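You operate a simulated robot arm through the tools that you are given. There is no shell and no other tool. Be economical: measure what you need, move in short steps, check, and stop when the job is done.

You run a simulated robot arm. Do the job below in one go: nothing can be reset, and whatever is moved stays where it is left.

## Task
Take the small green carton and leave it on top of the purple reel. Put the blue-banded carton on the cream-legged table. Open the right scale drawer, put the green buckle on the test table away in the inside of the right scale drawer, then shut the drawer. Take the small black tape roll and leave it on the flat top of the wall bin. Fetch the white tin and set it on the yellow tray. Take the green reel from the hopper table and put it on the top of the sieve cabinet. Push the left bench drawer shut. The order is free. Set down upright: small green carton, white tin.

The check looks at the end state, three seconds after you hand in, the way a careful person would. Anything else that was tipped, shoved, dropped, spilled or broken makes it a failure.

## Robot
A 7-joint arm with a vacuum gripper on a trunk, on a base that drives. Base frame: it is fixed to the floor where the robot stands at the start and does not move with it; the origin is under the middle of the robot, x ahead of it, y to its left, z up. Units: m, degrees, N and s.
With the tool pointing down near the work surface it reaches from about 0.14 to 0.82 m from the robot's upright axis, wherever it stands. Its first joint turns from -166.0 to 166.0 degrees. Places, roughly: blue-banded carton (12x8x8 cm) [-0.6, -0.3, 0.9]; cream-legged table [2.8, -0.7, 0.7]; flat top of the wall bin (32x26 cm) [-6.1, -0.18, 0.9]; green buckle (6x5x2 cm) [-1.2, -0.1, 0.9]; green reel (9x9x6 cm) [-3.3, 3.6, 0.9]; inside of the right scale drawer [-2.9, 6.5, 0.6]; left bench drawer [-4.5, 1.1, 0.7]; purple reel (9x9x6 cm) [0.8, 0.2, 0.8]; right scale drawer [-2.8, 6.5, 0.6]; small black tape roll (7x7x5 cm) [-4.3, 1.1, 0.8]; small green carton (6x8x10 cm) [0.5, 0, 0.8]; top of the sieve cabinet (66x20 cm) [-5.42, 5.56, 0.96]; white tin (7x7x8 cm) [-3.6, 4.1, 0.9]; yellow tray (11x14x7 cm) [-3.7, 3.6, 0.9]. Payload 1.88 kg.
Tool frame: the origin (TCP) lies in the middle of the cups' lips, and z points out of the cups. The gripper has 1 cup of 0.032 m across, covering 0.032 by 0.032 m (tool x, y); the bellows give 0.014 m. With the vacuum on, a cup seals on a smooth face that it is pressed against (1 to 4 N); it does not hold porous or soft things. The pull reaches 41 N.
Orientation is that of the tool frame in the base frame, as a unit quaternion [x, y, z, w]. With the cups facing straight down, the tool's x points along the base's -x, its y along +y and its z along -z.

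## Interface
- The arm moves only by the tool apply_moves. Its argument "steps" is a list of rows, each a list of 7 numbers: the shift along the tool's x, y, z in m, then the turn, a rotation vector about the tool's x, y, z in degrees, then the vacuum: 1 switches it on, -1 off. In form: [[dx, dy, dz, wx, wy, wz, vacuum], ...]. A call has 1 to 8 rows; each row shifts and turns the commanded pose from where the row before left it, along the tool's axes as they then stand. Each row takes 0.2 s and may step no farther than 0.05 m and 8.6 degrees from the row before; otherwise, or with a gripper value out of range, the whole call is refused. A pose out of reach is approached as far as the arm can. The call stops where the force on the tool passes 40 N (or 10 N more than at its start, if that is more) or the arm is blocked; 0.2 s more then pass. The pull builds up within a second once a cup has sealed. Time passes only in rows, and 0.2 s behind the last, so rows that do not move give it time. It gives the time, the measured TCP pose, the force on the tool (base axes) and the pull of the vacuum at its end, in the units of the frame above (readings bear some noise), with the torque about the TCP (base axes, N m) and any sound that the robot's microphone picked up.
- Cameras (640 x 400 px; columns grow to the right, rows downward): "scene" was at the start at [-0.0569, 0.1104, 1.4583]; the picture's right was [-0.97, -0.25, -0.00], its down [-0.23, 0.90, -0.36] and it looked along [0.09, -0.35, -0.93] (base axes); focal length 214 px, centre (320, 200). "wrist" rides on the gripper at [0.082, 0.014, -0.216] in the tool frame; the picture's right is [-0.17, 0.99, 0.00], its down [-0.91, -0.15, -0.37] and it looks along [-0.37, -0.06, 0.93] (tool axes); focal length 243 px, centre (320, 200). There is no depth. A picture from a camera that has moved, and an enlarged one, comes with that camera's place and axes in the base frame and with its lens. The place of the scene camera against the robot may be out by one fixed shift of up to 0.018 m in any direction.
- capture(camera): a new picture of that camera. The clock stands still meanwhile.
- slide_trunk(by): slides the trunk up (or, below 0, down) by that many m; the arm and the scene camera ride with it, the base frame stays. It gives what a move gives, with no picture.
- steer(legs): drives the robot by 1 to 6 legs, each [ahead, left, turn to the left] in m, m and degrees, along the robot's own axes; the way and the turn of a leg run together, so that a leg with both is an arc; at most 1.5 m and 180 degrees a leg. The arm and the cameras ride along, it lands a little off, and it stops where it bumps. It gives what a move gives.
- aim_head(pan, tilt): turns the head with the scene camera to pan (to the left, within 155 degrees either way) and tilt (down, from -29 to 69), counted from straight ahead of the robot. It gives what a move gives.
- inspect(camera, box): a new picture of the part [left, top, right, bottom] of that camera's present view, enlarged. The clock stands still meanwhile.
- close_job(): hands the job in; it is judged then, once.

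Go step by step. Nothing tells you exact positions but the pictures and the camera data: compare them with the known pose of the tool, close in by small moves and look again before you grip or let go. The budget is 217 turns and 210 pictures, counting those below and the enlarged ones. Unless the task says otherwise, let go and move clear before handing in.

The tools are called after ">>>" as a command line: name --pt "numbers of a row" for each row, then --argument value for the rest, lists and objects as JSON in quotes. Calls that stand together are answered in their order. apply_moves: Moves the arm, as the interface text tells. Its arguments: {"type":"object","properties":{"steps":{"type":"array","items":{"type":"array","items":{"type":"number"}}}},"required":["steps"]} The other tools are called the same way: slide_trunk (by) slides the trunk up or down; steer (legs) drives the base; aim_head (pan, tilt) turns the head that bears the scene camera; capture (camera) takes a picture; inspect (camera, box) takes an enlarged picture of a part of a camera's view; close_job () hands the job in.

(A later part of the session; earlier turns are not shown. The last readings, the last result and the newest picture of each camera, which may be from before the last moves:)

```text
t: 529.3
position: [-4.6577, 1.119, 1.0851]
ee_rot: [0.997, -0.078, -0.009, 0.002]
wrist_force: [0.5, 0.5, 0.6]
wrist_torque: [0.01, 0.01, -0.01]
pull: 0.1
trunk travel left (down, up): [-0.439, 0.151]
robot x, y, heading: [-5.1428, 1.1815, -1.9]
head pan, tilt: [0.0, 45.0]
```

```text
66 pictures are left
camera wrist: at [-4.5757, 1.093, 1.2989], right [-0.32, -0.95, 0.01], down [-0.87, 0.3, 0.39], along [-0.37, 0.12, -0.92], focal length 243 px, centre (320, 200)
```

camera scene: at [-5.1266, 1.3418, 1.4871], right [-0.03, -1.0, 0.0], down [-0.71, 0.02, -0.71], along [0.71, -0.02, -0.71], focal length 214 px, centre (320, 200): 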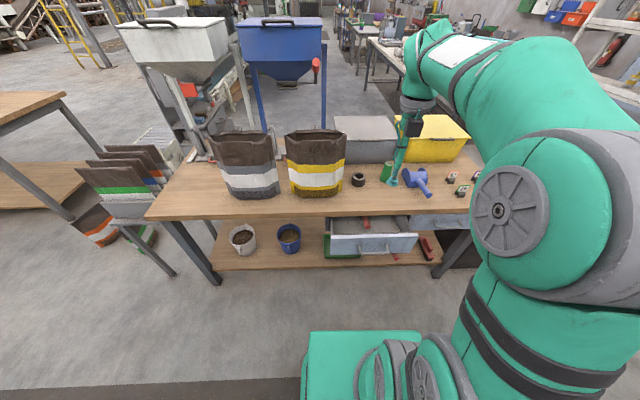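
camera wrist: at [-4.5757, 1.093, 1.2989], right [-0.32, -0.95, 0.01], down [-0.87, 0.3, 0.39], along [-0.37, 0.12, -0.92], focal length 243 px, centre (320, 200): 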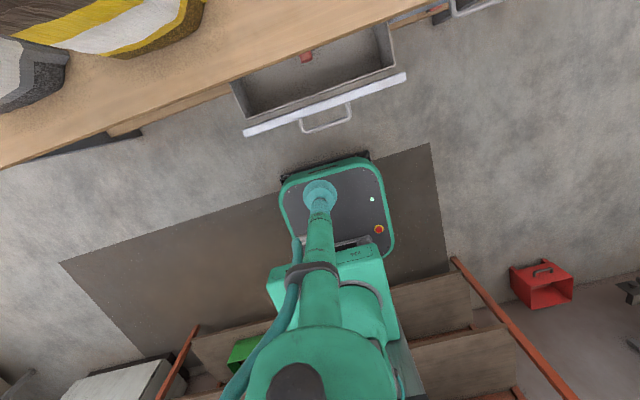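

Drawer is open about 12 cm and the tape roll lies on the bench behind it. I'll roll the tool so the camera is sideways, lower the trunk, and push the drawer front beside its handle.

>>> apply_moves --pt "0 0 0 0 0 -8 -1" --pt "0 0 0 0 0 -8 -1" --pt "0 0 0 0 0 -8 -1" --pt "0 0 0 0 0 -8 -1" --pt "0 0 0 0 0 -8 -1" --pt "0 0 0 0 0 -8 -1" --pt "0 0 0 0 0 -8 -1" --pt "0 0 0 0 0 -8 -1"

>>> apply_moves --pt "0 0 0 0 0 -8 -1" --pt "0 0 0 0 0 -8 -1" --pt "0 0 0 0 0 -8 -1"

>>> slide_trunk --by -0.2

>>> steer --legs '[[-0.06, -0.12, 1.8]]'

>>> capture --camera "scene"

>>> capture --camera "wrist"

```text
t: 531.1
position: [-4.6575, 1.119, 1.0861]
ee_rot: [0.887, 0.462, -0.009, -0.003]
wrist_force: [0.8, -0.6, 0.5]
wrist_torque: [0.02, -0.01, 0.03]
pull: 0.1
trunk travel left (down, up): [-0.439, 0.151]
robot x, y, heading: [-5.141, 1.1774, -2.1]
head pan, tilt: [0.0, 45.0]
```

```text
t: 531.9
position: [-4.6572, 1.1196, 1.0858]
ee_rot: [0.771, 0.637, -0.007, -0.005]
wrist_force: [0.0, -0.2, -0.5]
wrist_torque: [0.0, 0.02, 0.0]
pull: 0.0
trunk travel left (down, up): [-0.439, 0.151]
robot x, y, heading: [-5.1451, 1.1763, -2.1]
head pan, tilt: [0.0, 45.0]
```

```text
t: 534.0
position: [-4.6564, 1.119, 0.8855]
ee_rot: [0.772, 0.636, -0.007, -0.004]
wrist_force: [0.7, -1.1, 0.8]
wrist_torque: [0.01, -0.06, 0.05]
pull: 0.0
trunk travel left (down, up): [-0.239, 0.351]
robot x, y, heading: [-5.1413, 1.178, -2.0]
head pan, tilt: [0.0, 45.0]
```

```text
t: 535.4
position: [-4.7183, 1.018, 0.885]
ee_rot: [0.761, 0.648, -0.008, -0.006]
wrist_force: [-0.4, -0.5, 0.9]
wrist_torque: [-0.02, -0.02, -0.01]
pull: 0.1
trunk travel left (down, up): [-0.239, 0.351]
robot x, y, heading: [-5.2057, 1.0583, 0.0]
head pan, tilt: [0.0, 45.0]
```

```text
65 pictures are left
camera scene: at [-5.1946, 1.2251, 1.2871], right [0.0, -1.0, 0.0], down [-0.71, 0.0, -0.71], along [0.71, 0.0, -0.71], focal length 214 px, centre (320, 200)
```

scene: 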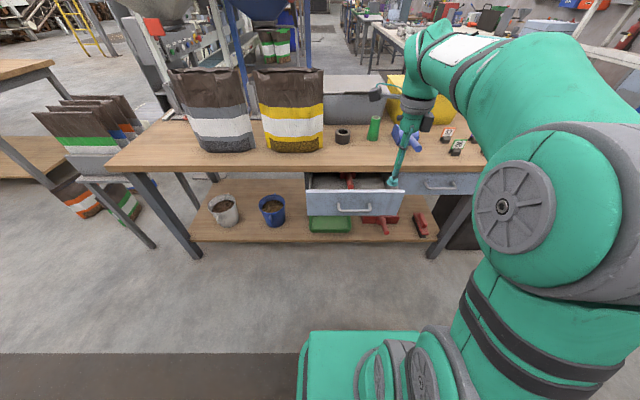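

```text
64 pictures are left
camera wrist: at [-4.6888, 1.0971, 1.0997], right [0.95, -0.32, -0.02], down [-0.29, -0.88, 0.38], along [-0.14, -0.36, -0.92], focal length 243 px, centre (320, 200)
```

wrist: 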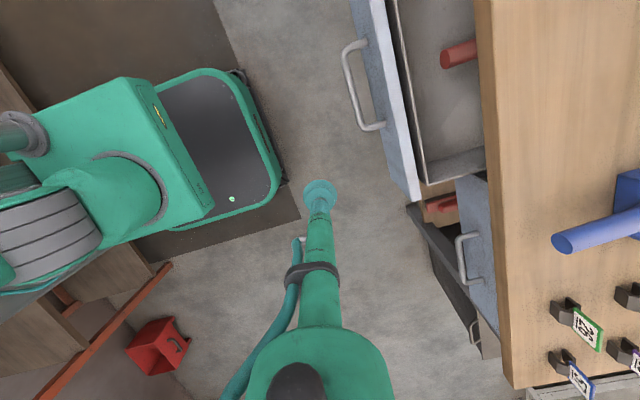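

>>> steer --legs '[[0, -0.06, 0]]'

>>> apply_moves --pt "0 0 0.045 0 0 0 -1" --pt "0 0 0.045 0 0 0 -1" --pt "0 0 0.045 0 0 0 -1" --pt "0 0 0.045 0 0 0 -1" --pt "0 0 0.04 0 0 0 -1"

>>> capture --camera "wrist"

```text
t: 536.3
position: [-4.7185, 0.957, 0.8839]
ee_rot: [0.761, 0.649, -0.007, -0.005]
wrist_force: [0.9, 0.1, -0.5]
wrist_torque: [-0.02, 0.01, 0.02]
pull: 0.1
trunk travel left (down, up): [-0.239, 0.351]
robot x, y, heading: [-5.2051, 1.0021, -0.1]
head pan, tilt: [0.0, 45.0]
```

```text
t: 537.5
position: [-4.7246, 0.956, 0.6635]
ee_rot: [0.761, 0.649, -0.007, -0.004]
wrist_force: [0.9, 0.3, 0.0]
wrist_torque: [-0.03, -0.04, 0.01]
pull: 0.1
trunk travel left (down, up): [-0.239, 0.351]
robot x, y, heading: [-5.2062, 0.9993, -0.2]
head pan, tilt: [0.0, 45.0]
```

```text
63 pictures are left
camera wrist: at [-4.6949, 1.0351, 0.8782], right [0.95, -0.32, -0.01], down [-0.29, -0.88, 0.38], along [-0.14, -0.36, -0.92], focal length 243 px, centre (320, 200)
```

wrist: 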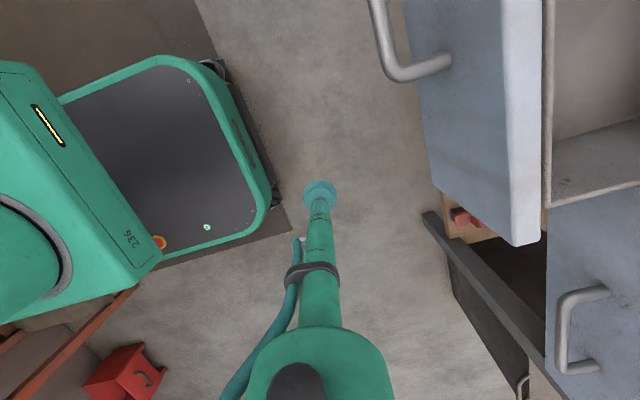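

>>> steer --legs '[[0.17, 0, 0]]'

>>> capture --camera "wrist"

>>> inspect --camera "scene" --box '[260, 110, 500, 260]'

```text
t: 539.0
position: [-4.5524, 0.9569, 0.6629]
ee_rot: [0.761, 0.649, -0.007, -0.005]
wrist_force: [0.5, 1.2, 0.6]
wrist_torque: [0.04, 0.01, 0.02]
pull: 0.0
trunk travel left (down, up): [-0.239, 0.351]
robot x, y, heading: [-5.0359, 1.0014, 0.1]
head pan, tilt: [0.0, 45.0]
```

```text
62 pictures are left
camera wrist: at [-4.5236, 1.0352, 0.8784], right [0.95, -0.32, -0.02], down [-0.29, -0.88, 0.38], along [-0.14, -0.36, -0.92], focal length 243 px, centre (320, 200)
```

wrist: 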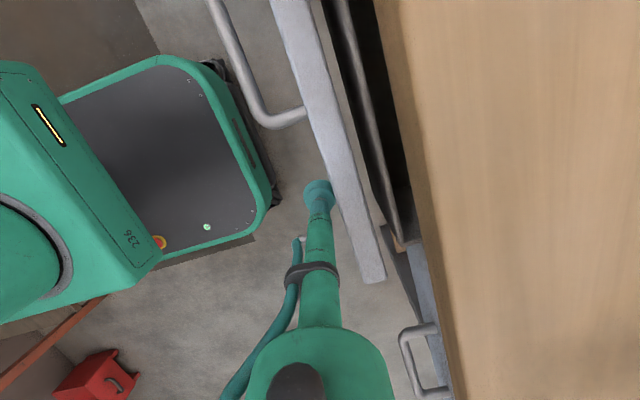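

```text
2.67 times, centred on (380, 185) of scene
camera zoom: at [-5.0236, 1.1638, 1.2871], right [0.0, -1.0, 0.0], down [-0.71, 0.0, -0.71], along [0.71, 0.0, -0.71], focal length 572 px, centre (160, 240)
```

zoom: 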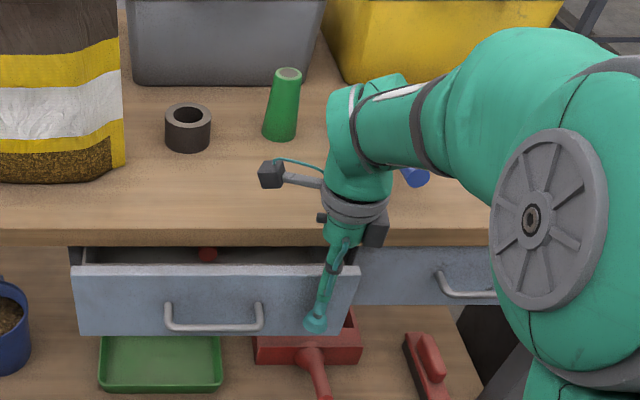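

>>> steer --legs '[[-0.02, 0, 0]]'

>>> apply_moves --pt "0 0 -0.022 0 0 0 -1"

>>> steer --legs '[[0.055, 0, 0]]'

>>> inspect --camera "scene" --box '[260, 110, 500, 260]'

```text
t: 539.8
position: [-4.5733, 0.9557, 0.6644]
ee_rot: [0.76, 0.649, -0.007, -0.004]
wrist_force: [-0.7, -0.6, 1.0]
wrist_torque: [-0.02, 0.02, 0.0]
pull: 0.0
trunk travel left (down, up): [-0.239, 0.351]
robot x, y, heading: [-5.0563, 0.9985, -0.2]
head pan, tilt: [0.0, 45.0]
```

```text
t: 540.2
position: [-4.5716, 0.9556, 0.6863]
ee_rot: [0.761, 0.648, -0.007, -0.004]
wrist_force: [0.4, 0.4, 0.0]
wrist_torque: [0.04, 0.03, -0.01]
pull: 0.0
trunk travel left (down, up): [-0.239, 0.351]
robot x, y, heading: [-5.0548, 0.9988, 0.2]
head pan, tilt: [0.0, 45.0]
```

```text
t: 541.1
position: [-4.519, 0.9565, 0.6854]
ee_rot: [0.761, 0.649, -0.007, -0.004]
wrist_force: [-0.3, 0.0, -0.6]
wrist_torque: [0.02, 0.0, 0.03]
pull: 0.1
trunk travel left (down, up): [-0.239, 0.351]
robot x, y, heading: [-5.0006, 0.998, -0.0]
head pan, tilt: [0.0, 45.0]
```

```text
2.67 times, centred on (380, 185) of scene
camera zoom: at [-4.9898, 1.1639, 1.2871], right [0.0, -1.0, 0.0], down [-0.71, 0.0, -0.71], along [0.71, 0.0, -0.71], focal length 572 px, centre (160, 240)
```

zoom: 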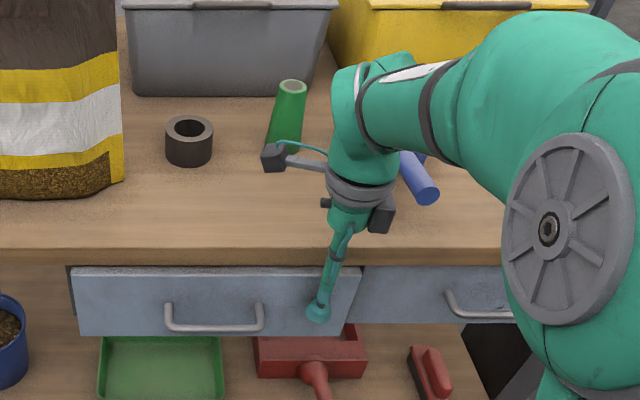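

>>> apply_moves --pt "0.001 0.007 0 0 0 0 -1" --pt "0.001 0.007 0 0 0 0 -1" --pt "0.001 0.006 0 0 0 0 -1" --pt "0.001 0.006 0 0 0 0 -1" --pt "0.001 0.006 0 0 0 0 -1"

>>> inspect --camera "scene" --box '[260, 110, 500, 260]'

```text
t: 542.1
position: [-4.501, 0.9574, 0.6838]
ee_rot: [0.762, 0.647, -0.011, -0.009]
wrist_force: [-16.5, -0.6, 7.6]
wrist_torque: [0.01, -1.6, 0.0]
pull: 0.0
trunk travel left (down, up): [-0.239, 0.351]
robot x, y, heading: [-5.0036, 0.9991, -0.2]
head pan, tilt: [0.0, 45.0]
stopped in row 4: the force on the tool passed its limit at 49 N (the readings are from after the stop); the commanded pose is now the measured one
```

```text
2.67 times, centred on (380, 185) of scene
camera zoom: at [-4.9919, 1.1638, 1.2873], right [0.0, -1.0, 0.0], down [-0.71, 0.0, -0.71], along [0.71, 0.0, -0.71], focal length 572 px, centre (160, 240)
```

zoom: 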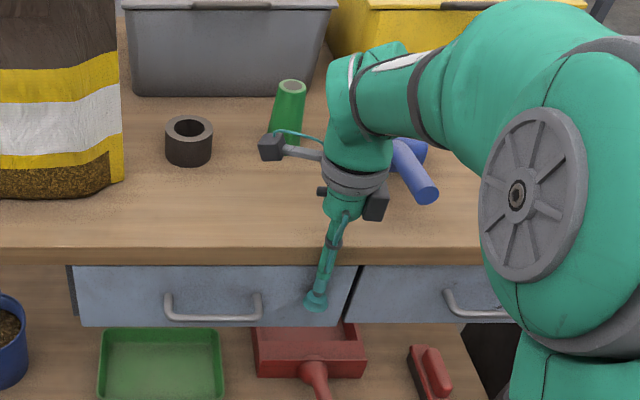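

The shaft met the bench edge before the drawer was fully flush. I'll back off, tilt the tip forward slightly and finish the push.

>>> apply_moves --pt "-0.003 -0.025 0 0 0 0 -1" --pt "0 0 0.0 -7.9 1.3 0 -1" --pt "0 0 0.0 -3.9 0.6 0 -1"

>>> apply_moves --pt "0.002 0.012 0 0 0 0 -1" --pt "0.001 0.007 0 0 0 0 -1" --pt "0.001 0.005 0 0 0 0 -1" --pt "0.001 0.005 0 0 0 0 -1" --pt "0.001 0.005 0 0 0 0 -1" --pt "0.001 0.005 0 0 0 0 -1"

>>> inspect --camera "scene" --box '[260, 110, 500, 260]'

```text
t: 542.9
position: [-4.5252, 0.9584, 0.6853]
ee_rot: [0.758, 0.645, 0.069, 0.06]
wrist_force: [-0.3, 0.0, -0.6]
wrist_torque: [-0.01, 0.01, 0.02]
pull: 0.0
trunk travel left (down, up): [-0.239, 0.351]
robot x, y, heading: [-4.9971, 0.9987, 0.1]
head pan, tilt: [0.0, 45.0]
```

```text
t: 544.3
position: [-4.4907, 0.9573, 0.6895]
ee_rot: [0.76, 0.644, 0.066, 0.056]
wrist_force: [-25.7, -5.7, -2.1]
wrist_torque: [0.2, -0.14, -0.13]
pull: 0.1
trunk travel left (down, up): [-0.239, 0.351]
robot x, y, heading: [-4.9997, 1.002, 0.1]
head pan, tilt: [0.0, 45.0]
```

```text
2.67 times, centred on (380, 185) of scene
camera zoom: at [-4.992, 1.1633, 1.2871], right [0.0, -1.0, 0.0], down [-0.71, 0.0, -0.71], along [0.71, 0.0, -0.71], focal length 572 px, centre (160, 240)
```

zoom: 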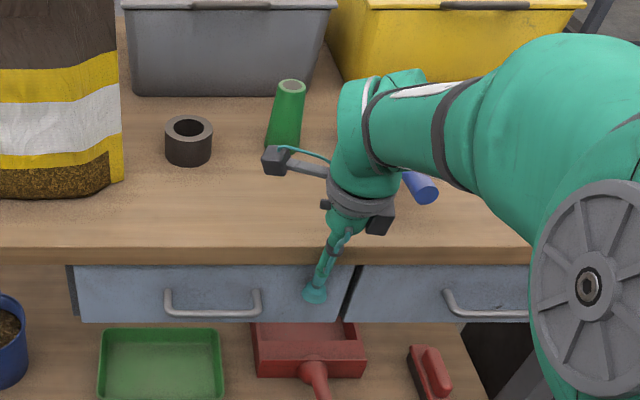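

>>> apply_moves --pt "-0.006 -0.035 0 0 0 0 -1" --pt "-0.006 -0.035 0 0 0 0 -1" --pt "0 0 0 5.9 -1 0 -1" --pt "0 0 0 5.9 -0.9 0 -1" --pt "0 0 -0.04 0 0 0 -1"

>>> inspect --camera "scene" --box '[260, 110, 500, 260]'

>>> slide_trunk --by 0.2

>>> apply_moves --pt "0 0 -0.04 0 0 8 -1" --pt "0 0 -0.04 0 0 8 -1" --pt "0 0 0 0 0 8 -1" --pt "0 0 0 0 0 8 -1" --pt "0 0 0 0 0 8 -1" --pt "0 0 0 0 0 8 -1" --pt "0 0 0 0 0 8 -1" --pt "0 0 0 0 0 8 -1"

>>> apply_moves --pt "0 0 0 0 0 8 -1" --pt "0 0 0 0 0 8 -1"

>>> capture --camera "wrist"

```text
t: 545.5
position: [-4.5553, 0.958, 0.7187]
ee_rot: [0.762, 0.648, -0.011, -0.009]
wrist_force: [-0.1, -0.2, 0.2]
wrist_torque: [0.02, 0.03, 0.03]
pull: 0.1
trunk travel left (down, up): [-0.239, 0.351]
robot x, y, heading: [-5.0037, 0.9973, -0.1]
head pan, tilt: [0.0, 45.0]
```

```text
2.67 times, centred on (380, 185) of scene
camera zoom: at [-4.99, 1.1638, 1.2871], right [0.0, -1.0, 0.0], down [-0.71, 0.0, -0.71], along [0.71, 0.0, -0.71], focal length 572 px, centre (160, 240)
```

zoom: 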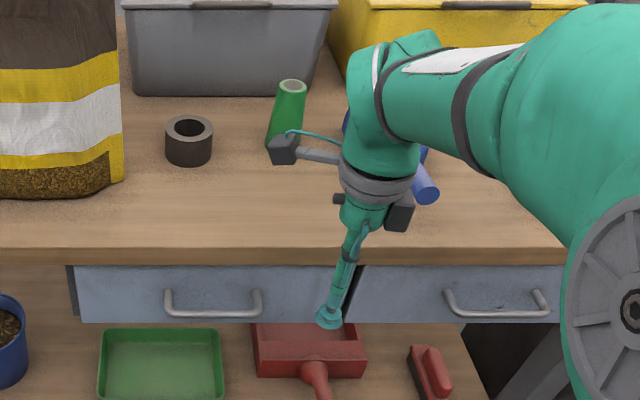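

```text
t: 547.7
position: [-4.5551, 0.9575, 0.9201]
ee_rot: [0.762, 0.647, -0.011, -0.009]
wrist_force: [0.0, 0.7, -0.9]
wrist_torque: [0.01, -0.01, 0.05]
pull: 0.0
trunk travel left (down, up): [-0.439, 0.151]
robot x, y, heading: [-4.9999, 1.0004, -0.3]
head pan, tilt: [0.0, 45.0]
```

```text
t: 549.5
position: [-4.5512, 0.9584, 0.9992]
ee_rot: [0.989, 0.145, -0.013, -0.002]
wrist_force: [-0.2, -0.7, -0.2]
wrist_torque: [0.02, 0.0, 0.03]
pull: 0.1
trunk travel left (down, up): [-0.439, 0.151]
robot x, y, heading: [-4.9997, 0.998, 0.1]
head pan, tilt: [0.0, 45.0]
```

```text
t: 550.1
position: [-4.5518, 0.9568, 0.9996]
ee_rot: [1.0, 0.006, -0.014, 0.001]
wrist_force: [-0.7, -1.0, 1.0]
wrist_torque: [-0.03, -0.03, -0.01]
pull: 0.0
trunk travel left (down, up): [-0.439, 0.151]
robot x, y, heading: [-4.9992, 0.9982, 0.4]
head pan, tilt: [0.0, 45.0]
```

```text
56 pictures are left
camera wrist: at [-4.4643, 0.9445, 1.2127], right [-0.16, -0.99, 0.01], down [-0.91, 0.14, 0.4], along [-0.4, 0.06, -0.92], focal length 243 px, centre (320, 200)
```

wrist: 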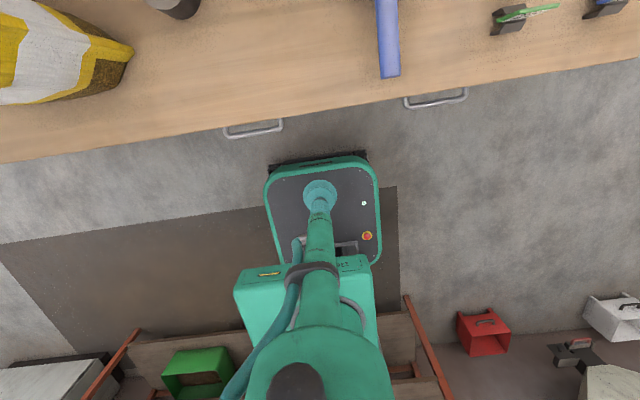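

>>> apply_moves --pt "0.03 -0.027 0 0 0 0 -1" --pt "0.03 -0.027 0 0 0 0 -1" --pt "0.03 -0.027 0 0 0 0 -1" --pt "0.03 -0.027 0 0 0 0 -1" --pt "0.03 -0.027 0 0 0 0 -1" --pt "0.03 -0.027 0 0 0 0 -1"

>>> capture --camera "wrist"

```text
t: 551.5
position: [-4.3742, 1.1224, 0.9923]
ee_rot: [1.0, 0.006, -0.014, -0.001]
wrist_force: [-0.3, -1.0, 0.4]
wrist_torque: [0.02, -0.04, 0.02]
pull: 0.0
trunk travel left (down, up): [-0.439, 0.151]
robot x, y, heading: [-4.9988, 0.9989, 0.1]
head pan, tilt: [0.0, 45.0]
```

```text
55 pictures are left
camera wrist: at [-4.2868, 1.1092, 1.2062], right [-0.15, -0.99, 0.0], down [-0.91, 0.14, 0.4], along [-0.4, 0.06, -0.92], focal length 243 px, centre (320, 200)
```

wrist: 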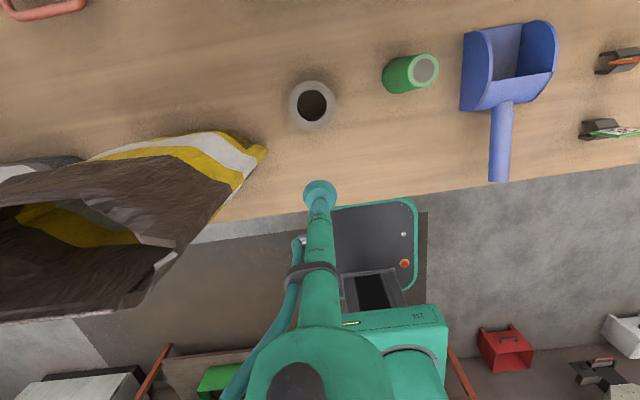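

>>> apply_moves --pt "0.046 0 0 0 0 0 -1" --pt "0 0 0.045 0 0 0 -1" --pt "0 0 0.045 0 0 0 -1" --pt "0 0 0.02 0 0 0 -1"

>>> inspect --camera "wrist" --box '[240, 110, 400, 210]'

```text
t: 552.5
position: [-4.3313, 1.1212, 0.8797]
ee_rot: [1.0, 0.006, -0.014, 0.001]
wrist_force: [0.8, -0.1, -0.3]
wrist_torque: [-0.02, 0.0, 0.0]
pull: 0.1
trunk travel left (down, up): [-0.439, 0.151]
robot x, y, heading: [-5.0035, 1.0007, -0.2]
head pan, tilt: [0.0, 45.0]
```

```text
4.00 times, centred on (320, 160) of wrist
camera zoom: at [-4.2431, 1.1084, 1.094], right [-0.15, -0.99, 0.0], down [-0.91, 0.14, 0.4], along [-0.4, 0.06, -0.92], focal length 970 px, centre (320, 360)
```

zoom: 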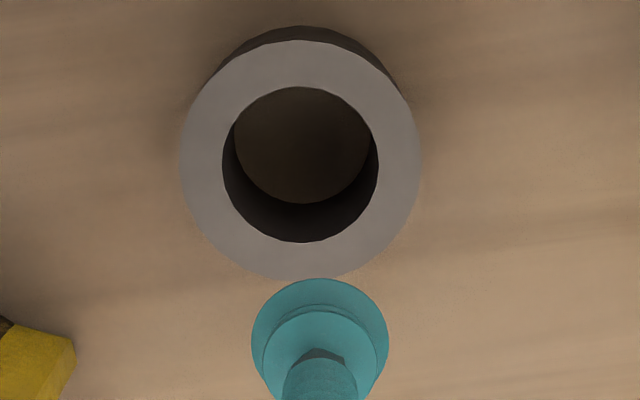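

>>> apply_moves --pt "0 0 0.02 0 0 0 1" --pt "0 0 0.01 0 0 0 1" --pt "0 0 0.008 0 0 0 1" --pt "0 0 0.006 0 0 0 1" --pt "0 0 0.005 0 0 0 1"

```text
t: 553.7
position: [-4.3321, 1.1211, 0.833]
ee_rot: [1.0, 0.006, -0.014, 0.0]
wrist_force: [0.3, 0.3, 0.3]
wrist_torque: [0.02, 0.02, -0.03]
pull: 0.1
trunk travel left (down, up): [-0.439, 0.151]
robot x, y, heading: [-5.0013, 0.999, -0.2]
head pan, tilt: [0.0, 45.0]
```

>>> apply_moves --pt "0 0 0.006 0 0 0 1" --pt "0 0 0.006 0 0 0 1" --pt "0 0 0.004 0 0 0 1" --pt "0 0 0 0 0 0 1" --pt "0 0 0 0 0 0 1"

```text
t: 554.9
position: [-4.3335, 1.1223, 0.8196]
ee_rot: [1.0, 0.006, -0.014, 0.001]
wrist_force: [-0.4, -0.2, 2.0]
wrist_torque: [-0.01, -0.04, -0.01]
pull: 0.0
trunk travel left (down, up): [-0.439, 0.151]
robot x, y, heading: [-5.0036, 0.9987, 0.2]
head pan, tilt: [0.0, 45.0]
```

>>> apply_moves --pt "0 0 0.003 0 0 0 1" --pt "0 0 0.002 0 0 0 1" --pt "0 0 0 0 0 0 1" --pt "0 0 0 0 0 0 1" --pt "0 0 0 0 0 0 1"

>>> inspect --camera "wrist" --box '[240, 130, 400, 230]'

```text
t: 556.1
position: [-4.3325, 1.1212, 0.8142]
ee_rot: [1.0, 0.006, -0.015, 0.0]
wrist_force: [-1.1, 1.7, 5.3]
wrist_torque: [-0.06, -0.09, 0.03]
pull: 0.0
trunk travel left (down, up): [-0.439, 0.151]
robot x, y, heading: [-4.9997, 0.9986, -0.0]
head pan, tilt: [0.0, 45.0]
```

```text
4.00 times, centred on (320, 180) of wrist
camera zoom: at [-4.2464, 1.1088, 1.0273], right [-0.15, -0.99, 0.01], down [-0.91, 0.14, 0.4], along [-0.4, 0.06, -0.92], focal length 970 px, centre (320, 280)
```

zoom: 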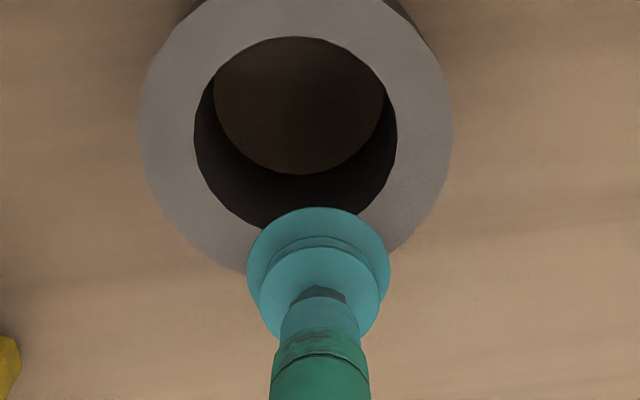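

>>> apply_moves --pt "0 0 -0.008 0 0 0 1" --pt "0.005 0 0 0 0 0 1" --pt "0 0 0.008 0 0 0 1" --pt "0 0 0.004 0 0 0 1" --pt "0 0 0.002 0 0 0 1" --pt "0 0 0 0 0 0 1" --pt "0 0 0 0 0 0 1"

```text
t: 557.7
position: [-4.3281, 1.1225, 0.8095]
ee_rot: [1.0, 0.006, -0.012, 0.0]
wrist_force: [-5.0, -1.3, 24.5]
wrist_torque: [0.05, -0.19, -0.03]
pull: 0.0
trunk travel left (down, up): [-0.439, 0.151]
robot x, y, heading: [-5.0001, 1.0016, -0.0]
head pan, tilt: [0.0, 45.0]
```

The cup can't seal on the thin ring top (hollow roll), so I'll grip its outer side with the tool horizontal. Retreating first to set up the tilted pose in clear space.

>>> apply_moves --pt "0 0 -0.01 0 0 0 -1" --pt "0 0 -0.045 0 0 0 -1" --pt "0 0 -0.045 0 0 0 -1" --pt "0 0 -0.045 0 0 0 -1" --pt "-0.045 0.007 0 0 0 0 -1" --pt "-0.045 0.007 0 0 0 0 -1" --pt "-0.045 0.007 0 0 0 -7 -1" --pt "-0.045 0.007 0 0 0 -7 -1"

>>> steer --legs '[[-0.1, -0.5, 0]]'

>>> capture --camera "scene"

```text
t: 559.5
position: [-4.499, 1.0863, 0.9573]
ee_rot: [0.992, 0.129, -0.013, -0.002]
wrist_force: [0.4, 1.1, -0.3]
wrist_torque: [-0.01, 0.02, 0.02]
pull: 0.1
trunk travel left (down, up): [-0.439, 0.151]
robot x, y, heading: [-5.003, 1.0012, -0.1]
head pan, tilt: [0.0, 45.0]
```

```text
t: 562.5
position: [-4.5997, 0.5887, 0.9565]
ee_rot: [0.992, 0.129, -0.014, -0.002]
wrist_force: [-0.8, -0.5, -0.5]
wrist_torque: [-0.01, -0.03, 0.01]
pull: 0.0
trunk travel left (down, up): [-0.439, 0.151]
robot x, y, heading: [-5.1009, 0.498, 0.0]
head pan, tilt: [0.0, 45.0]
```

```text
52 pictures are left
camera scene: at [-5.0909, 0.6651, 1.4871], right [0.0, -1.0, 0.0], down [-0.71, 0.0, -0.71], along [0.71, 0.0, -0.71], focal length 214 px, centre (320, 200)
```

scene: 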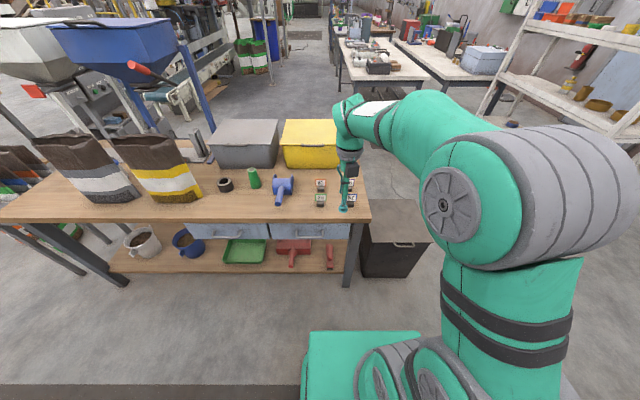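

>>> apply_moves --pt "0.0418 0 -0.003 0 8 0 -1" --pt "0.0418 0 -0.003 0 8 0 -1" --pt "0.0418 0 -0.003 0 8 0 -1" --pt "0.0418 0 -0.003 0 8 0 -1" --pt "0 0 0 0 0 -8 -1" --pt "0 0 0 0 0 -8 -1" --pt "0 0 0 0 0 -8 -1" --pt "0 0 0 0 0 -8 -1"

>>> apply_moves --pt "0.0354 0.0221 -0.003 -4.2 6.8 0 -1" --pt "0.0354 0.0221 -0.003 -4.2 6.8 0 -1" --pt "0.0354 0.0221 -0.003 -4.2 6.8 0 -1"

```text
t: 564.3
position: [-4.4442, 0.6294, 0.998]
ee_rot: [0.886, 0.384, 0.259, 0.036]
wrist_force: [0.2, 0.3, -0.6]
wrist_torque: [-0.01, -0.01, -0.02]
pull: 0.1
trunk travel left (down, up): [-0.439, 0.151]
robot x, y, heading: [-5.1055, 0.5008, 0.4]
head pan, tilt: [0.0, 45.0]
```

```text
t: 565.1
position: [-4.3544, 0.6505, 1.0822]
ee_rot: [0.817, 0.352, 0.453, 0.065]
wrist_force: [-1.1, 1.1, -0.1]
wrist_torque: [-0.01, 0.02, -0.01]
pull: 0.1
trunk travel left (down, up): [-0.439, 0.151]
robot x, y, heading: [-5.0997, 0.4974, 0.2]
head pan, tilt: [0.0, 45.0]
```

>>> apply_moves --pt "0.004 0.008 -0.004 -6.5 3.25 0 -1" --pt "0.004 0.008 -0.004 -6.5 3.25 0 -1" --pt "0.004 0.008 -0.004 -6.5 3.25 0 -1" --pt "0.004 0.008 -0.004 -6.5 3.25 0 -1"

```text
t: 566.3
position: [-4.3251, 0.6297, 1.0572]
ee_rot: [0.778, 0.307, 0.528, 0.15]
wrist_force: [0.0, -1.1, 0.8]
wrist_torque: [0.01, -0.02, 0.03]
pull: 0.1
out of reach, approached as far as the arm can: row 2, 3, 4
trunk travel left (down, up): [-0.439, 0.151]
robot x, y, heading: [-5.1017, 0.4973, -0.1]
head pan, tilt: [0.0, 45.0]
stopped in row 4: the arm was blocked; the commanded pose is now the measured one
```

>>> apply_moves --pt "-0.036 -0.031 -0.011 0 0 0 -1" --pt "-0.036 -0.031 -0.011 0 0 0 -1"

```text
t: 566.9
position: [-4.3832, 0.6323, 0.8885]
ee_rot: [0.811, 0.354, 0.451, 0.112]
wrist_force: [-0.1, 0.0, 0.4]
wrist_torque: [0.04, -0.05, 0.01]
pull: 0.1
out of reach, approached as far as the arm can: row 1, 2
trunk travel left (down, up): [-0.439, 0.151]
robot x, y, heading: [-5.1038, 0.5036, 0.1]
head pan, tilt: [0.0, 45.0]
stopped in row 2: the arm was blocked; the commanded pose is now the measured one
```

>>> apply_moves --pt "0.0172 0.0293 -0.002 -5.6 3.28 0 -1" --pt "0.0172 0.0293 -0.002 -5.6 3.28 0 -1" --pt "0.0172 0.0293 -0.002 -5.6 3.28 0 -1" --pt "0.0172 0.0293 -0.002 -5.6 3.28 0 -1"

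```text
t: 567.9
position: [-4.3335, 0.5906, 1.015]
ee_rot: [0.716, 0.269, 0.603, 0.227]
wrist_force: [-0.1, -0.9, 0.6]
wrist_torque: [0.0, -0.02, -0.02]
pull: 0.0
out of reach, approached as far as the arm can: row 1
trunk travel left (down, up): [-0.439, 0.151]
robot x, y, heading: [-5.0996, 0.4998, 0.1]
head pan, tilt: [0.0, 45.0]
```

>>> apply_moves --pt "0 0 0 0 0 -8 -1" --pt "0 0 0 0 0 -8 -1" --pt "0 0 0 0 0 -8 -1" --pt "0 0 0 0 0 -8 -1" --pt "0 0 0 0 0 -8 -1"

>>> steer --legs '[[-0.15, 0.54, 0]]'

>>> slide_trunk --by -0.17

>>> capture --camera "wrist"

>>> capture --camera "scene"

```text
t: 569.1
position: [-4.333, 0.591, 1.014]
ee_rot: [0.581, 0.499, 0.488, 0.419]
wrist_force: [0.7, 0.2, -0.4]
wrist_torque: [0.01, 0.03, 0.0]
pull: 0.0
trunk travel left (down, up): [-0.439, 0.151]
robot x, y, heading: [-5.0987, 0.5044, -0.1]
head pan, tilt: [0.0, 45.0]
```

```text
t: 572.3
position: [-4.4851, 1.1268, 1.0142]
ee_rot: [0.581, 0.498, 0.489, 0.418]
wrist_force: [-0.4, 0.1, 0.0]
wrist_torque: [0.03, -0.01, 0.0]
pull: 0.1
trunk travel left (down, up): [-0.439, 0.151]
robot x, y, heading: [-5.2557, 1.0368, 0.3]
head pan, tilt: [0.0, 45.0]
```

```text
t: 574.2
position: [-4.483, 1.1265, 0.843]
ee_rot: [0.581, 0.498, 0.489, 0.418]
wrist_force: [-0.4, -0.4, 0.4]
wrist_torque: [-0.01, 0.0, -0.04]
pull: 0.0
trunk travel left (down, up): [-0.269, 0.321]
robot x, y, heading: [-5.2541, 1.039, 0.3]
head pan, tilt: [0.0, 45.0]
```

```text
51 pictures are left
camera wrist: at [-4.6928, 1.2056, 0.906], right [0.16, -0.31, 0.94], down [-0.42, -0.88, -0.22], along [0.89, -0.35, -0.28], focal length 243 px, centre (320, 200)
```

wrist: 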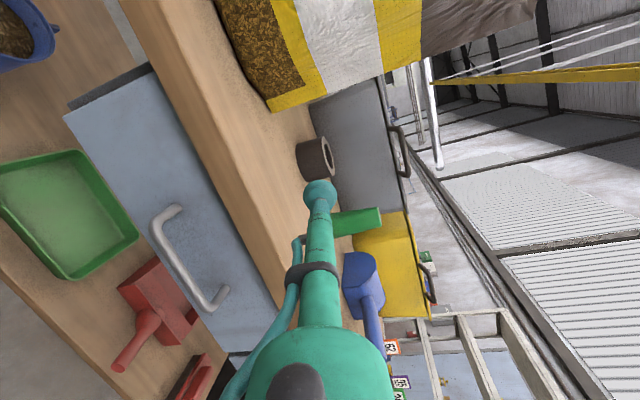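

```text
50 pictures are left
camera scene: at [-5.2411, 1.2013, 1.3172], right [0.0, -1.0, 0.0], down [-0.71, 0.0, -0.71], along [0.71, 0.0, -0.71], focal length 214 px, centre (320, 200)
```

scene: 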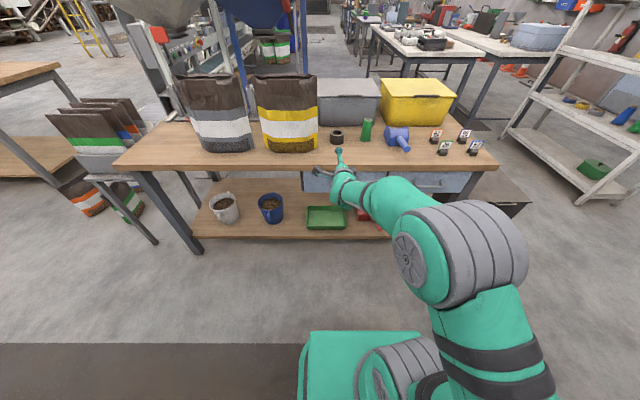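

>>> slide_trunk --by -0.043

>>> steer --legs '[[0.11, -0.005, -0.3]]'

>>> capture --camera "wrist"

>>> inspect --camera "scene" --box '[260, 90, 420, 190]'

```text
t: 575.1
position: [-4.4827, 1.1273, 0.8001]
ee_rot: [0.581, 0.498, 0.489, 0.418]
wrist_force: [0.0, -0.2, -0.2]
wrist_torque: [0.02, 0.01, -0.04]
pull: 0.0
trunk travel left (down, up): [-0.226, 0.364]
robot x, y, heading: [-5.2498, 1.0372, -0.1]
head pan, tilt: [0.0, 45.0]
```

```text
t: 576.2
position: [-4.3742, 1.1189, 0.8013]
ee_rot: [0.581, 0.498, 0.488, 0.42]
wrist_force: [0.3, 0.4, -0.6]
wrist_torque: [0.0, -0.01, 0.0]
pull: 0.1
trunk travel left (down, up): [-0.226, 0.364]
robot x, y, heading: [-5.1438, 1.0328, -0.0]
head pan, tilt: [0.0, 45.0]
```

```text
49 pictures are left
camera wrist: at [-4.5836, 1.1983, 0.8629], right [0.16, -0.32, 0.94], down [-0.42, -0.88, -0.22], along [0.89, -0.36, -0.28], focal length 243 px, centre (320, 200)
```

wrist: 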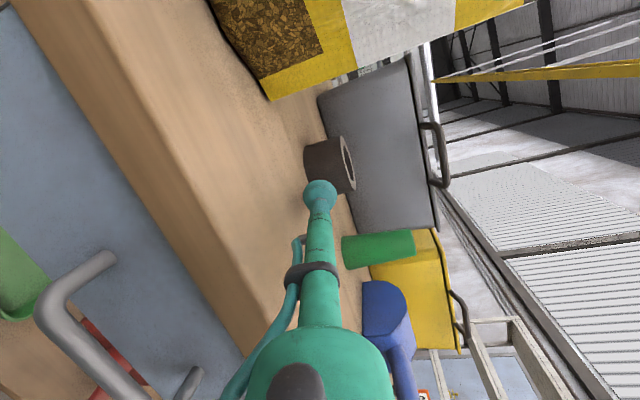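

```text
4.00 times, centred on (340, 140) of scene
camera zoom: at [-5.1319, 1.1962, 1.2741], right [0.0, -1.0, 0.0], down [-0.71, 0.0, -0.71], along [0.71, 0.0, -0.71], focal length 858 px, centre (240, 440)
```

zoom: 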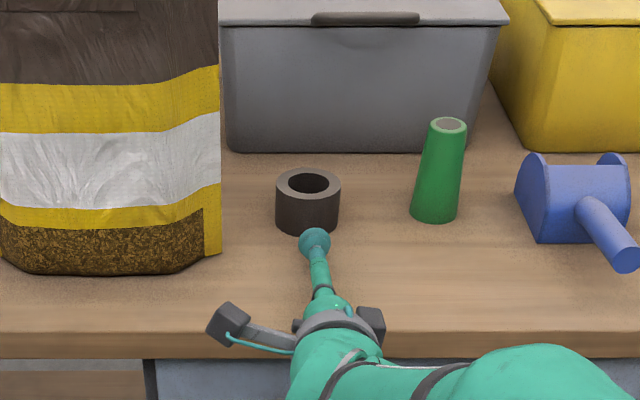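

>>> apply_moves --pt "0.006 0 0.015 0 0 0 1" --pt "0 0 0.012 0 0 0 1" --pt "0 0 0.008 0 0 0 1" --pt "0 0 0.005 0 0 0 1" --pt "0 0 0.004 0 0 0 1" --pt "0 0 0 0 0 0 1"

>>> inspect --camera "scene" --box '[260, 90, 420, 190]'

```text
t: 577.6
position: [-4.3306, 1.1239, 0.7958]
ee_rot: [0.581, 0.496, 0.489, 0.421]
wrist_force: [-6.2, 0.5, 9.9]
wrist_torque: [0.02, 0.29, -0.05]
pull: 0.1
trunk travel left (down, up): [-0.226, 0.364]
robot x, y, heading: [-5.1413, 1.0337, -0.1]
head pan, tilt: [0.0, 45.0]
```

```text
4.00 times, centred on (340, 140) of scene
camera zoom: at [-5.1329, 1.1961, 1.2742], right [0.0, -1.0, 0.0], down [-0.71, 0.0, -0.71], along [0.71, 0.0, -0.71], focal length 858 px, centre (240, 440)
```

zoom: 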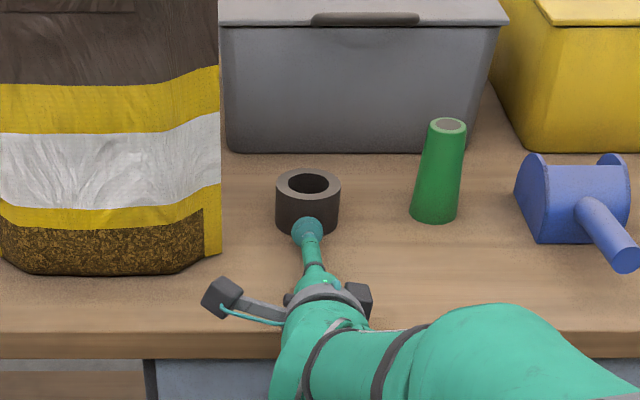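

>>> apply_moves --pt "0 0 -0.008 0 0 0 1" --pt "0 0.009 0 0 0 0 1" --pt "0 0 0.006 0 0 0 1" --pt "0 0 0.004 0 0 0 1" --pt "0 0 0.003 0 0 0 1" --pt "0 0 0 0 0 0 1" --pt "0 0 0 0 0 0 1"

```text
t: 579.2
position: [-4.3232, 1.123, 0.8009]
ee_rot: [0.581, 0.498, 0.488, 0.419]
wrist_force: [0.0, 0.3, -0.4]
wrist_torque: [0.06, -0.19, -0.03]
pull: 40.5
trunk travel left (down, up): [-0.226, 0.364]
robot x, y, heading: [-5.1454, 1.0316, -0.0]
head pan, tilt: [0.0, 45.0]
```

Sealed on the roll's side. Lifting with the trunk and backing away.

>>> slide_trunk --by 0.2

>>> capture --camera "wrist"

>>> aim_head --pan -120 --tilt 30

>>> capture --camera "scene"

```text
t: 581.4
position: [-4.3244, 1.1233, 1.0007]
ee_rot: [0.582, 0.497, 0.488, 0.42]
wrist_force: [-0.2, -0.7, -0.6]
wrist_torque: [-0.04, -0.05, -0.01]
pull: 41.3
trunk travel left (down, up): [-0.426, 0.164]
robot x, y, heading: [-5.1412, 1.0343, -0.2]
head pan, tilt: [0.0, 45.0]
```

```text
46 pictures are left
camera wrist: at [-4.5342, 1.2024, 1.0635], right [0.16, -0.32, 0.94], down [-0.42, -0.88, -0.22], along [0.89, -0.36, -0.28], focal length 243 px, centre (320, 200)
```

wrist: 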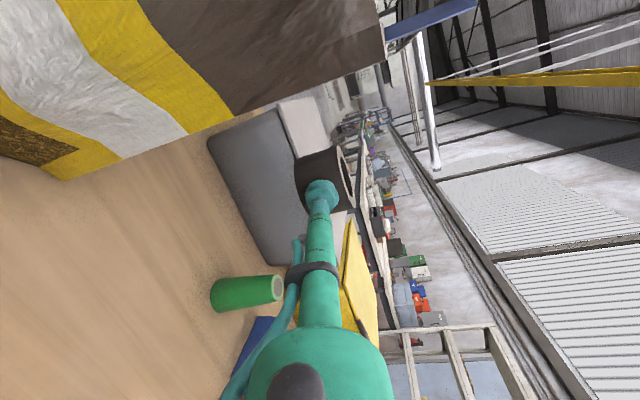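

```text
t: 583.4
position: [-4.3247, 1.1234, 1.0021]
ee_rot: [0.582, 0.497, 0.488, 0.42]
wrist_force: [0.5, -0.4, -1.5]
wrist_torque: [0.0, -0.04, -0.03]
pull: 40.5
trunk travel left (down, up): [-0.426, 0.164]
robot x, y, heading: [-5.1418, 1.0316, -0.2]
head pan, tilt: [-120.0, 30.0]
```

```text
45 pictures are left
camera scene: at [-5.2586, 1.1182, 1.4967], right [-0.86, 0.5, 0.0], down [0.25, 0.43, -0.87], along [-0.43, -0.75, -0.5], focal length 214 px, centre (320, 200)
```

scene: 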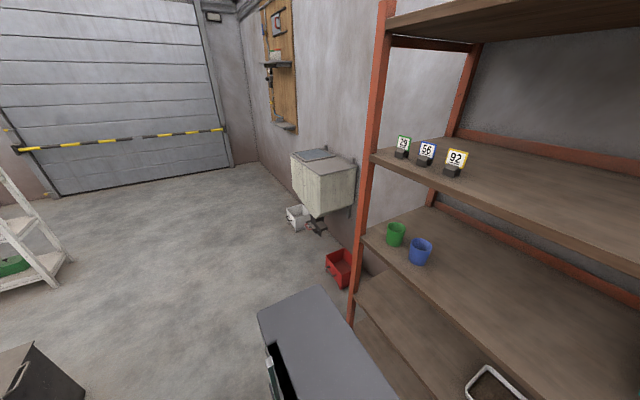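

>>> steer --legs '[[0, -0.9, 0], [0.1, -0.42, 0], [0, 0, -90], [0, 0, -90]]'

>>> aim_head --pan 0 --tilt 30

>>> capture --camera "scene"

>>> capture --camera "wrist"

```text
t: 598.1
position: [-5.8672, -0.3702, 1.0]
ee_rot: [-0.492, 0.586, 0.424, -0.484]
wrist_force: [-0.5, 0.2, 0.4]
wrist_torque: [-0.02, 0.04, 0.0]
pull: 41.1
trunk travel left (down, up): [-0.426, 0.164]
robot x, y, heading: [-5.0487, -0.2919, 178.6]
head pan, tilt: [-120.0, 30.0]
```

```text
t: 600.1
position: [-5.8669, -0.3713, 1.0009]
ee_rot: [-0.492, 0.586, 0.424, -0.484]
wrist_force: [0.5, -0.4, -1.3]
wrist_torque: [0.02, 0.03, 0.0]
pull: 40.8
trunk travel left (down, up): [-0.426, 0.164]
robot x, y, heading: [-5.047, -0.2995, 178.9]
head pan, tilt: [0.0, 30.0]
```

```text
44 pictures are left
camera scene: at [-5.0924, -0.4577, 1.4967], right [0.02, 1.0, 0.0], down [0.5, -0.01, -0.87], along [-0.87, 0.02, -0.5], focal length 214 px, centre (320, 200)
```

scene: 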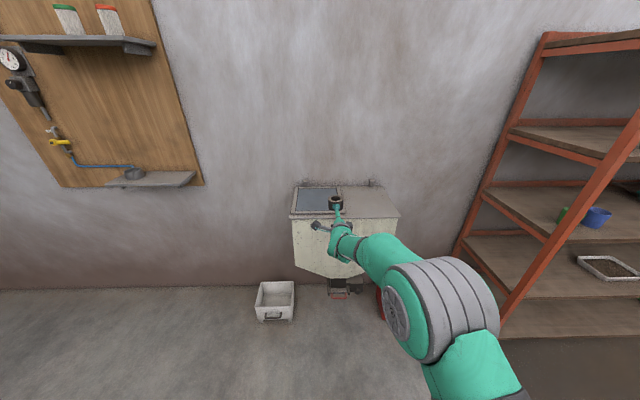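

```text
43 pictures are left
camera wrist: at [-5.6612, -0.4548, 1.0636], right [-0.16, 0.32, 0.94], down [0.44, 0.87, -0.22], along [-0.88, 0.38, -0.28], focal length 243 px, centre (320, 200)
```

wrist: 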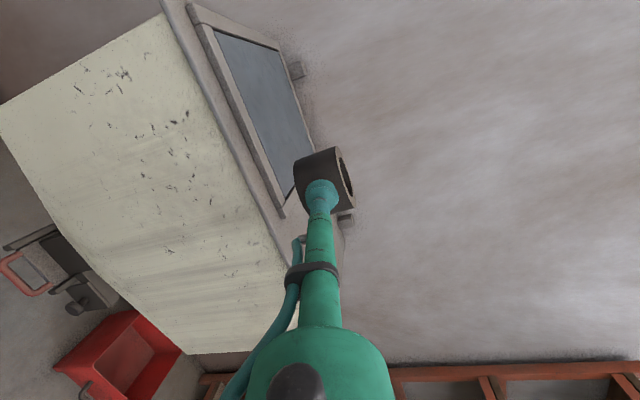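

Wall bin's flat part is the right beige section. Driving to put the roll over it.

>>> steer --legs '[[0.19, -0.18, 1.1]]'

>>> capture --camera "scene"

>>> capture --camera "wrist"

```text
t: 602.0
position: [-6.051, -0.2117, 1.0012]
ee_rot: [-0.498, 0.58, 0.418, -0.49]
wrist_force: [0.4, 0.1, -1.1]
wrist_torque: [0.01, 0.06, -0.03]
pull: 40.5
trunk travel left (down, up): [-0.426, 0.164]
robot x, y, heading: [-5.2336, -0.1136, -179.8]
head pan, tilt: [0.0, 30.0]
```

```text
42 pictures are left
camera scene: at [-5.2749, -0.2797, 1.4967], right [0.0, 1.0, 0.0], down [0.5, 0.0, -0.87], along [-0.87, 0.0, -0.5], focal length 214 px, centre (320, 200)
```

scene: 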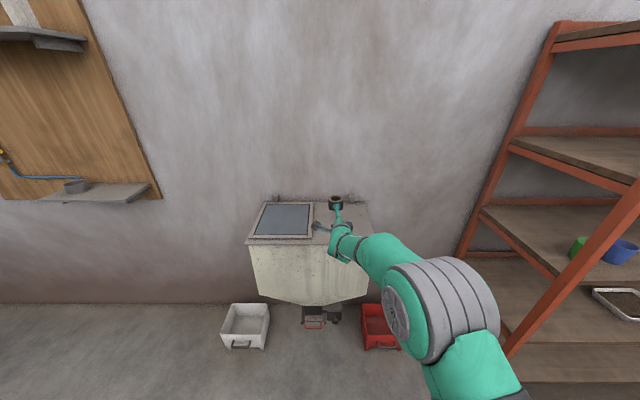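

```text
41 pictures are left
camera wrist: at [-5.8436, -0.291, 1.0637], right [-0.16, 0.31, 0.94], down [0.42, 0.88, -0.22], along [-0.89, 0.35, -0.28], focal length 243 px, centre (320, 200)
```

wrist: 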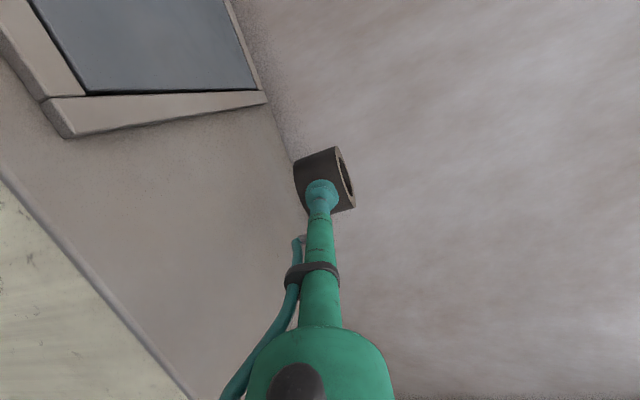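

>>> slide_trunk --by -0.055

>>> inspect --camera "scene" --box '[240, 170, 400, 270]'

```text
t: 602.9
position: [-6.0519, -0.212, 0.9457]
ee_rot: [-0.499, 0.581, 0.418, -0.489]
wrist_force: [-1.1, 0.3, -0.8]
wrist_torque: [0.02, 0.03, -0.05]
pull: 41.1
trunk travel left (down, up): [-0.371, 0.219]
robot x, y, heading: [-5.2368, -0.1171, -179.7]
head pan, tilt: [0.0, 30.0]
```

```text
4.00 times, centred on (320, 220) of scene
camera zoom: at [-5.275, -0.2796, 1.4417], right [0.0, 1.0, 0.0], down [0.5, 0.0, -0.87], along [-0.87, 0.0, -0.5], focal length 858 px, centre (320, 120)
```

zoom: 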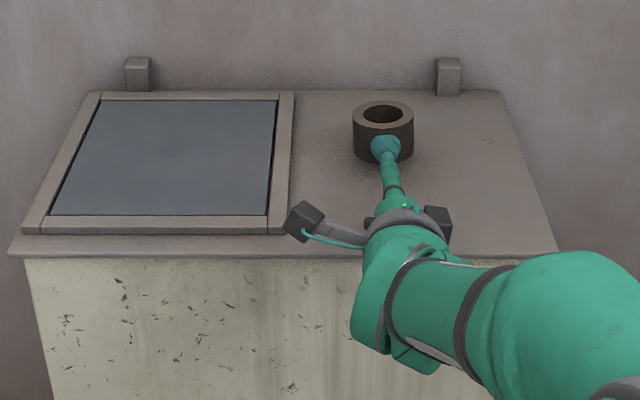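

>>> apply_moves --pt "-0.0008 -0.0049 0.0009 0 0 0 1" --pt "-0.0008 -0.0049 0.0009 0 0 0 1" --pt "-0.0005 -0.003 0.0005 0 0 0 1"

```text
t: 603.7
position: [-6.0507, -0.2124, 0.9331]
ee_rot: [-0.498, 0.581, 0.418, -0.489]
wrist_force: [-0.1, 0.4, -1.2]
wrist_torque: [-0.01, 0.05, -0.02]
pull: 40.7
trunk travel left (down, up): [-0.371, 0.219]
robot x, y, heading: [-5.2324, -0.1181, -179.8]
head pan, tilt: [0.0, 30.0]
```

>>> apply_moves --pt "-0.0006 -0.0039 0.0007 0 0 0 1" --pt "-0.0006 -0.0039 0.0007 0 0 0 1" --pt "-0.0005 -0.003 0.0005 0 0 0 1"

>>> inspect --camera "scene" --box '[290, 180, 370, 230]'

```text
t: 604.5
position: [-6.0507, -0.2112, 0.9274]
ee_rot: [-0.496, 0.579, 0.421, -0.491]
wrist_force: [3.4, 1.2, 14.3]
wrist_torque: [-0.38, 0.3, 0.03]
pull: 40.2
trunk travel left (down, up): [-0.371, 0.219]
robot x, y, heading: [-5.2343, -0.1152, -179.5]
head pan, tilt: [0.0, 30.0]
```

```text
8.00 times, centred on (330, 205) of scene
camera zoom: at [-5.2735, -0.2792, 1.442], right [0.0, 1.0, 0.0], down [0.5, 0.0, -0.87], along [-0.87, 0.0, -0.5], focal length 1716 px, centre (240, 160)
```

zoom: 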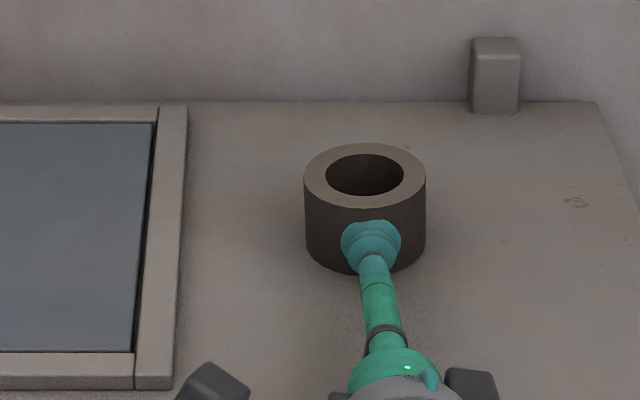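

Contact. Releasing and backing straight off.

>>> apply_moves --pt "0.0003 0.002 -0.0003 0 0 0 -1" --pt "0 0 0 0 0 0 -1" --pt "0 0 0 0 0 0 -1" --pt "0 0 0 0 0 0 -1" --pt "0 0 -0.005 0 0 0 -1" --pt "0 0 -0.01 0 0 0 -1"

>>> steer --legs '[[-0.25, 0, 0]]'

>>> inspect --camera "scene" --box '[240, 140, 400, 240]'

```text
t: 605.9
position: [-6.0362, -0.214, 0.9261]
ee_rot: [-0.499, 0.581, 0.418, -0.489]
wrist_force: [0.1, -0.5, -0.9]
wrist_torque: [0.01, 0.05, -0.01]
pull: 0.2
trunk travel left (down, up): [-0.371, 0.219]
robot x, y, heading: [-5.2284, -0.1132, -180.0]
head pan, tilt: [0.0, 30.0]
```

```text
t: 607.7
position: [-5.7895, -0.2125, 0.9251]
ee_rot: [-0.499, 0.58, 0.418, -0.49]
wrist_force: [-0.3, -0.4, -0.2]
wrist_torque: [0.02, 0.01, -0.01]
pull: 0.0
trunk travel left (down, up): [-0.371, 0.219]
robot x, y, heading: [-4.9868, -0.1158, -179.5]
head pan, tilt: [0.0, 30.0]
```

```text
4.00 times, centred on (320, 190) of scene
camera zoom: at [-5.0286, -0.2788, 1.4417], right [0.0, 1.0, 0.0], down [0.5, 0.0, -0.87], along [-0.87, 0.0, -0.5], focal length 858 px, centre (320, 240)
```

zoom: 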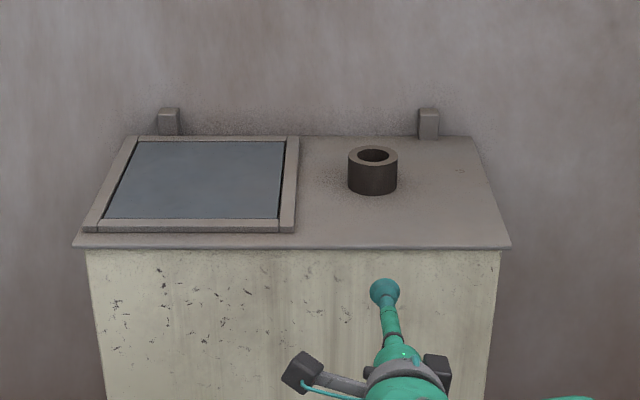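

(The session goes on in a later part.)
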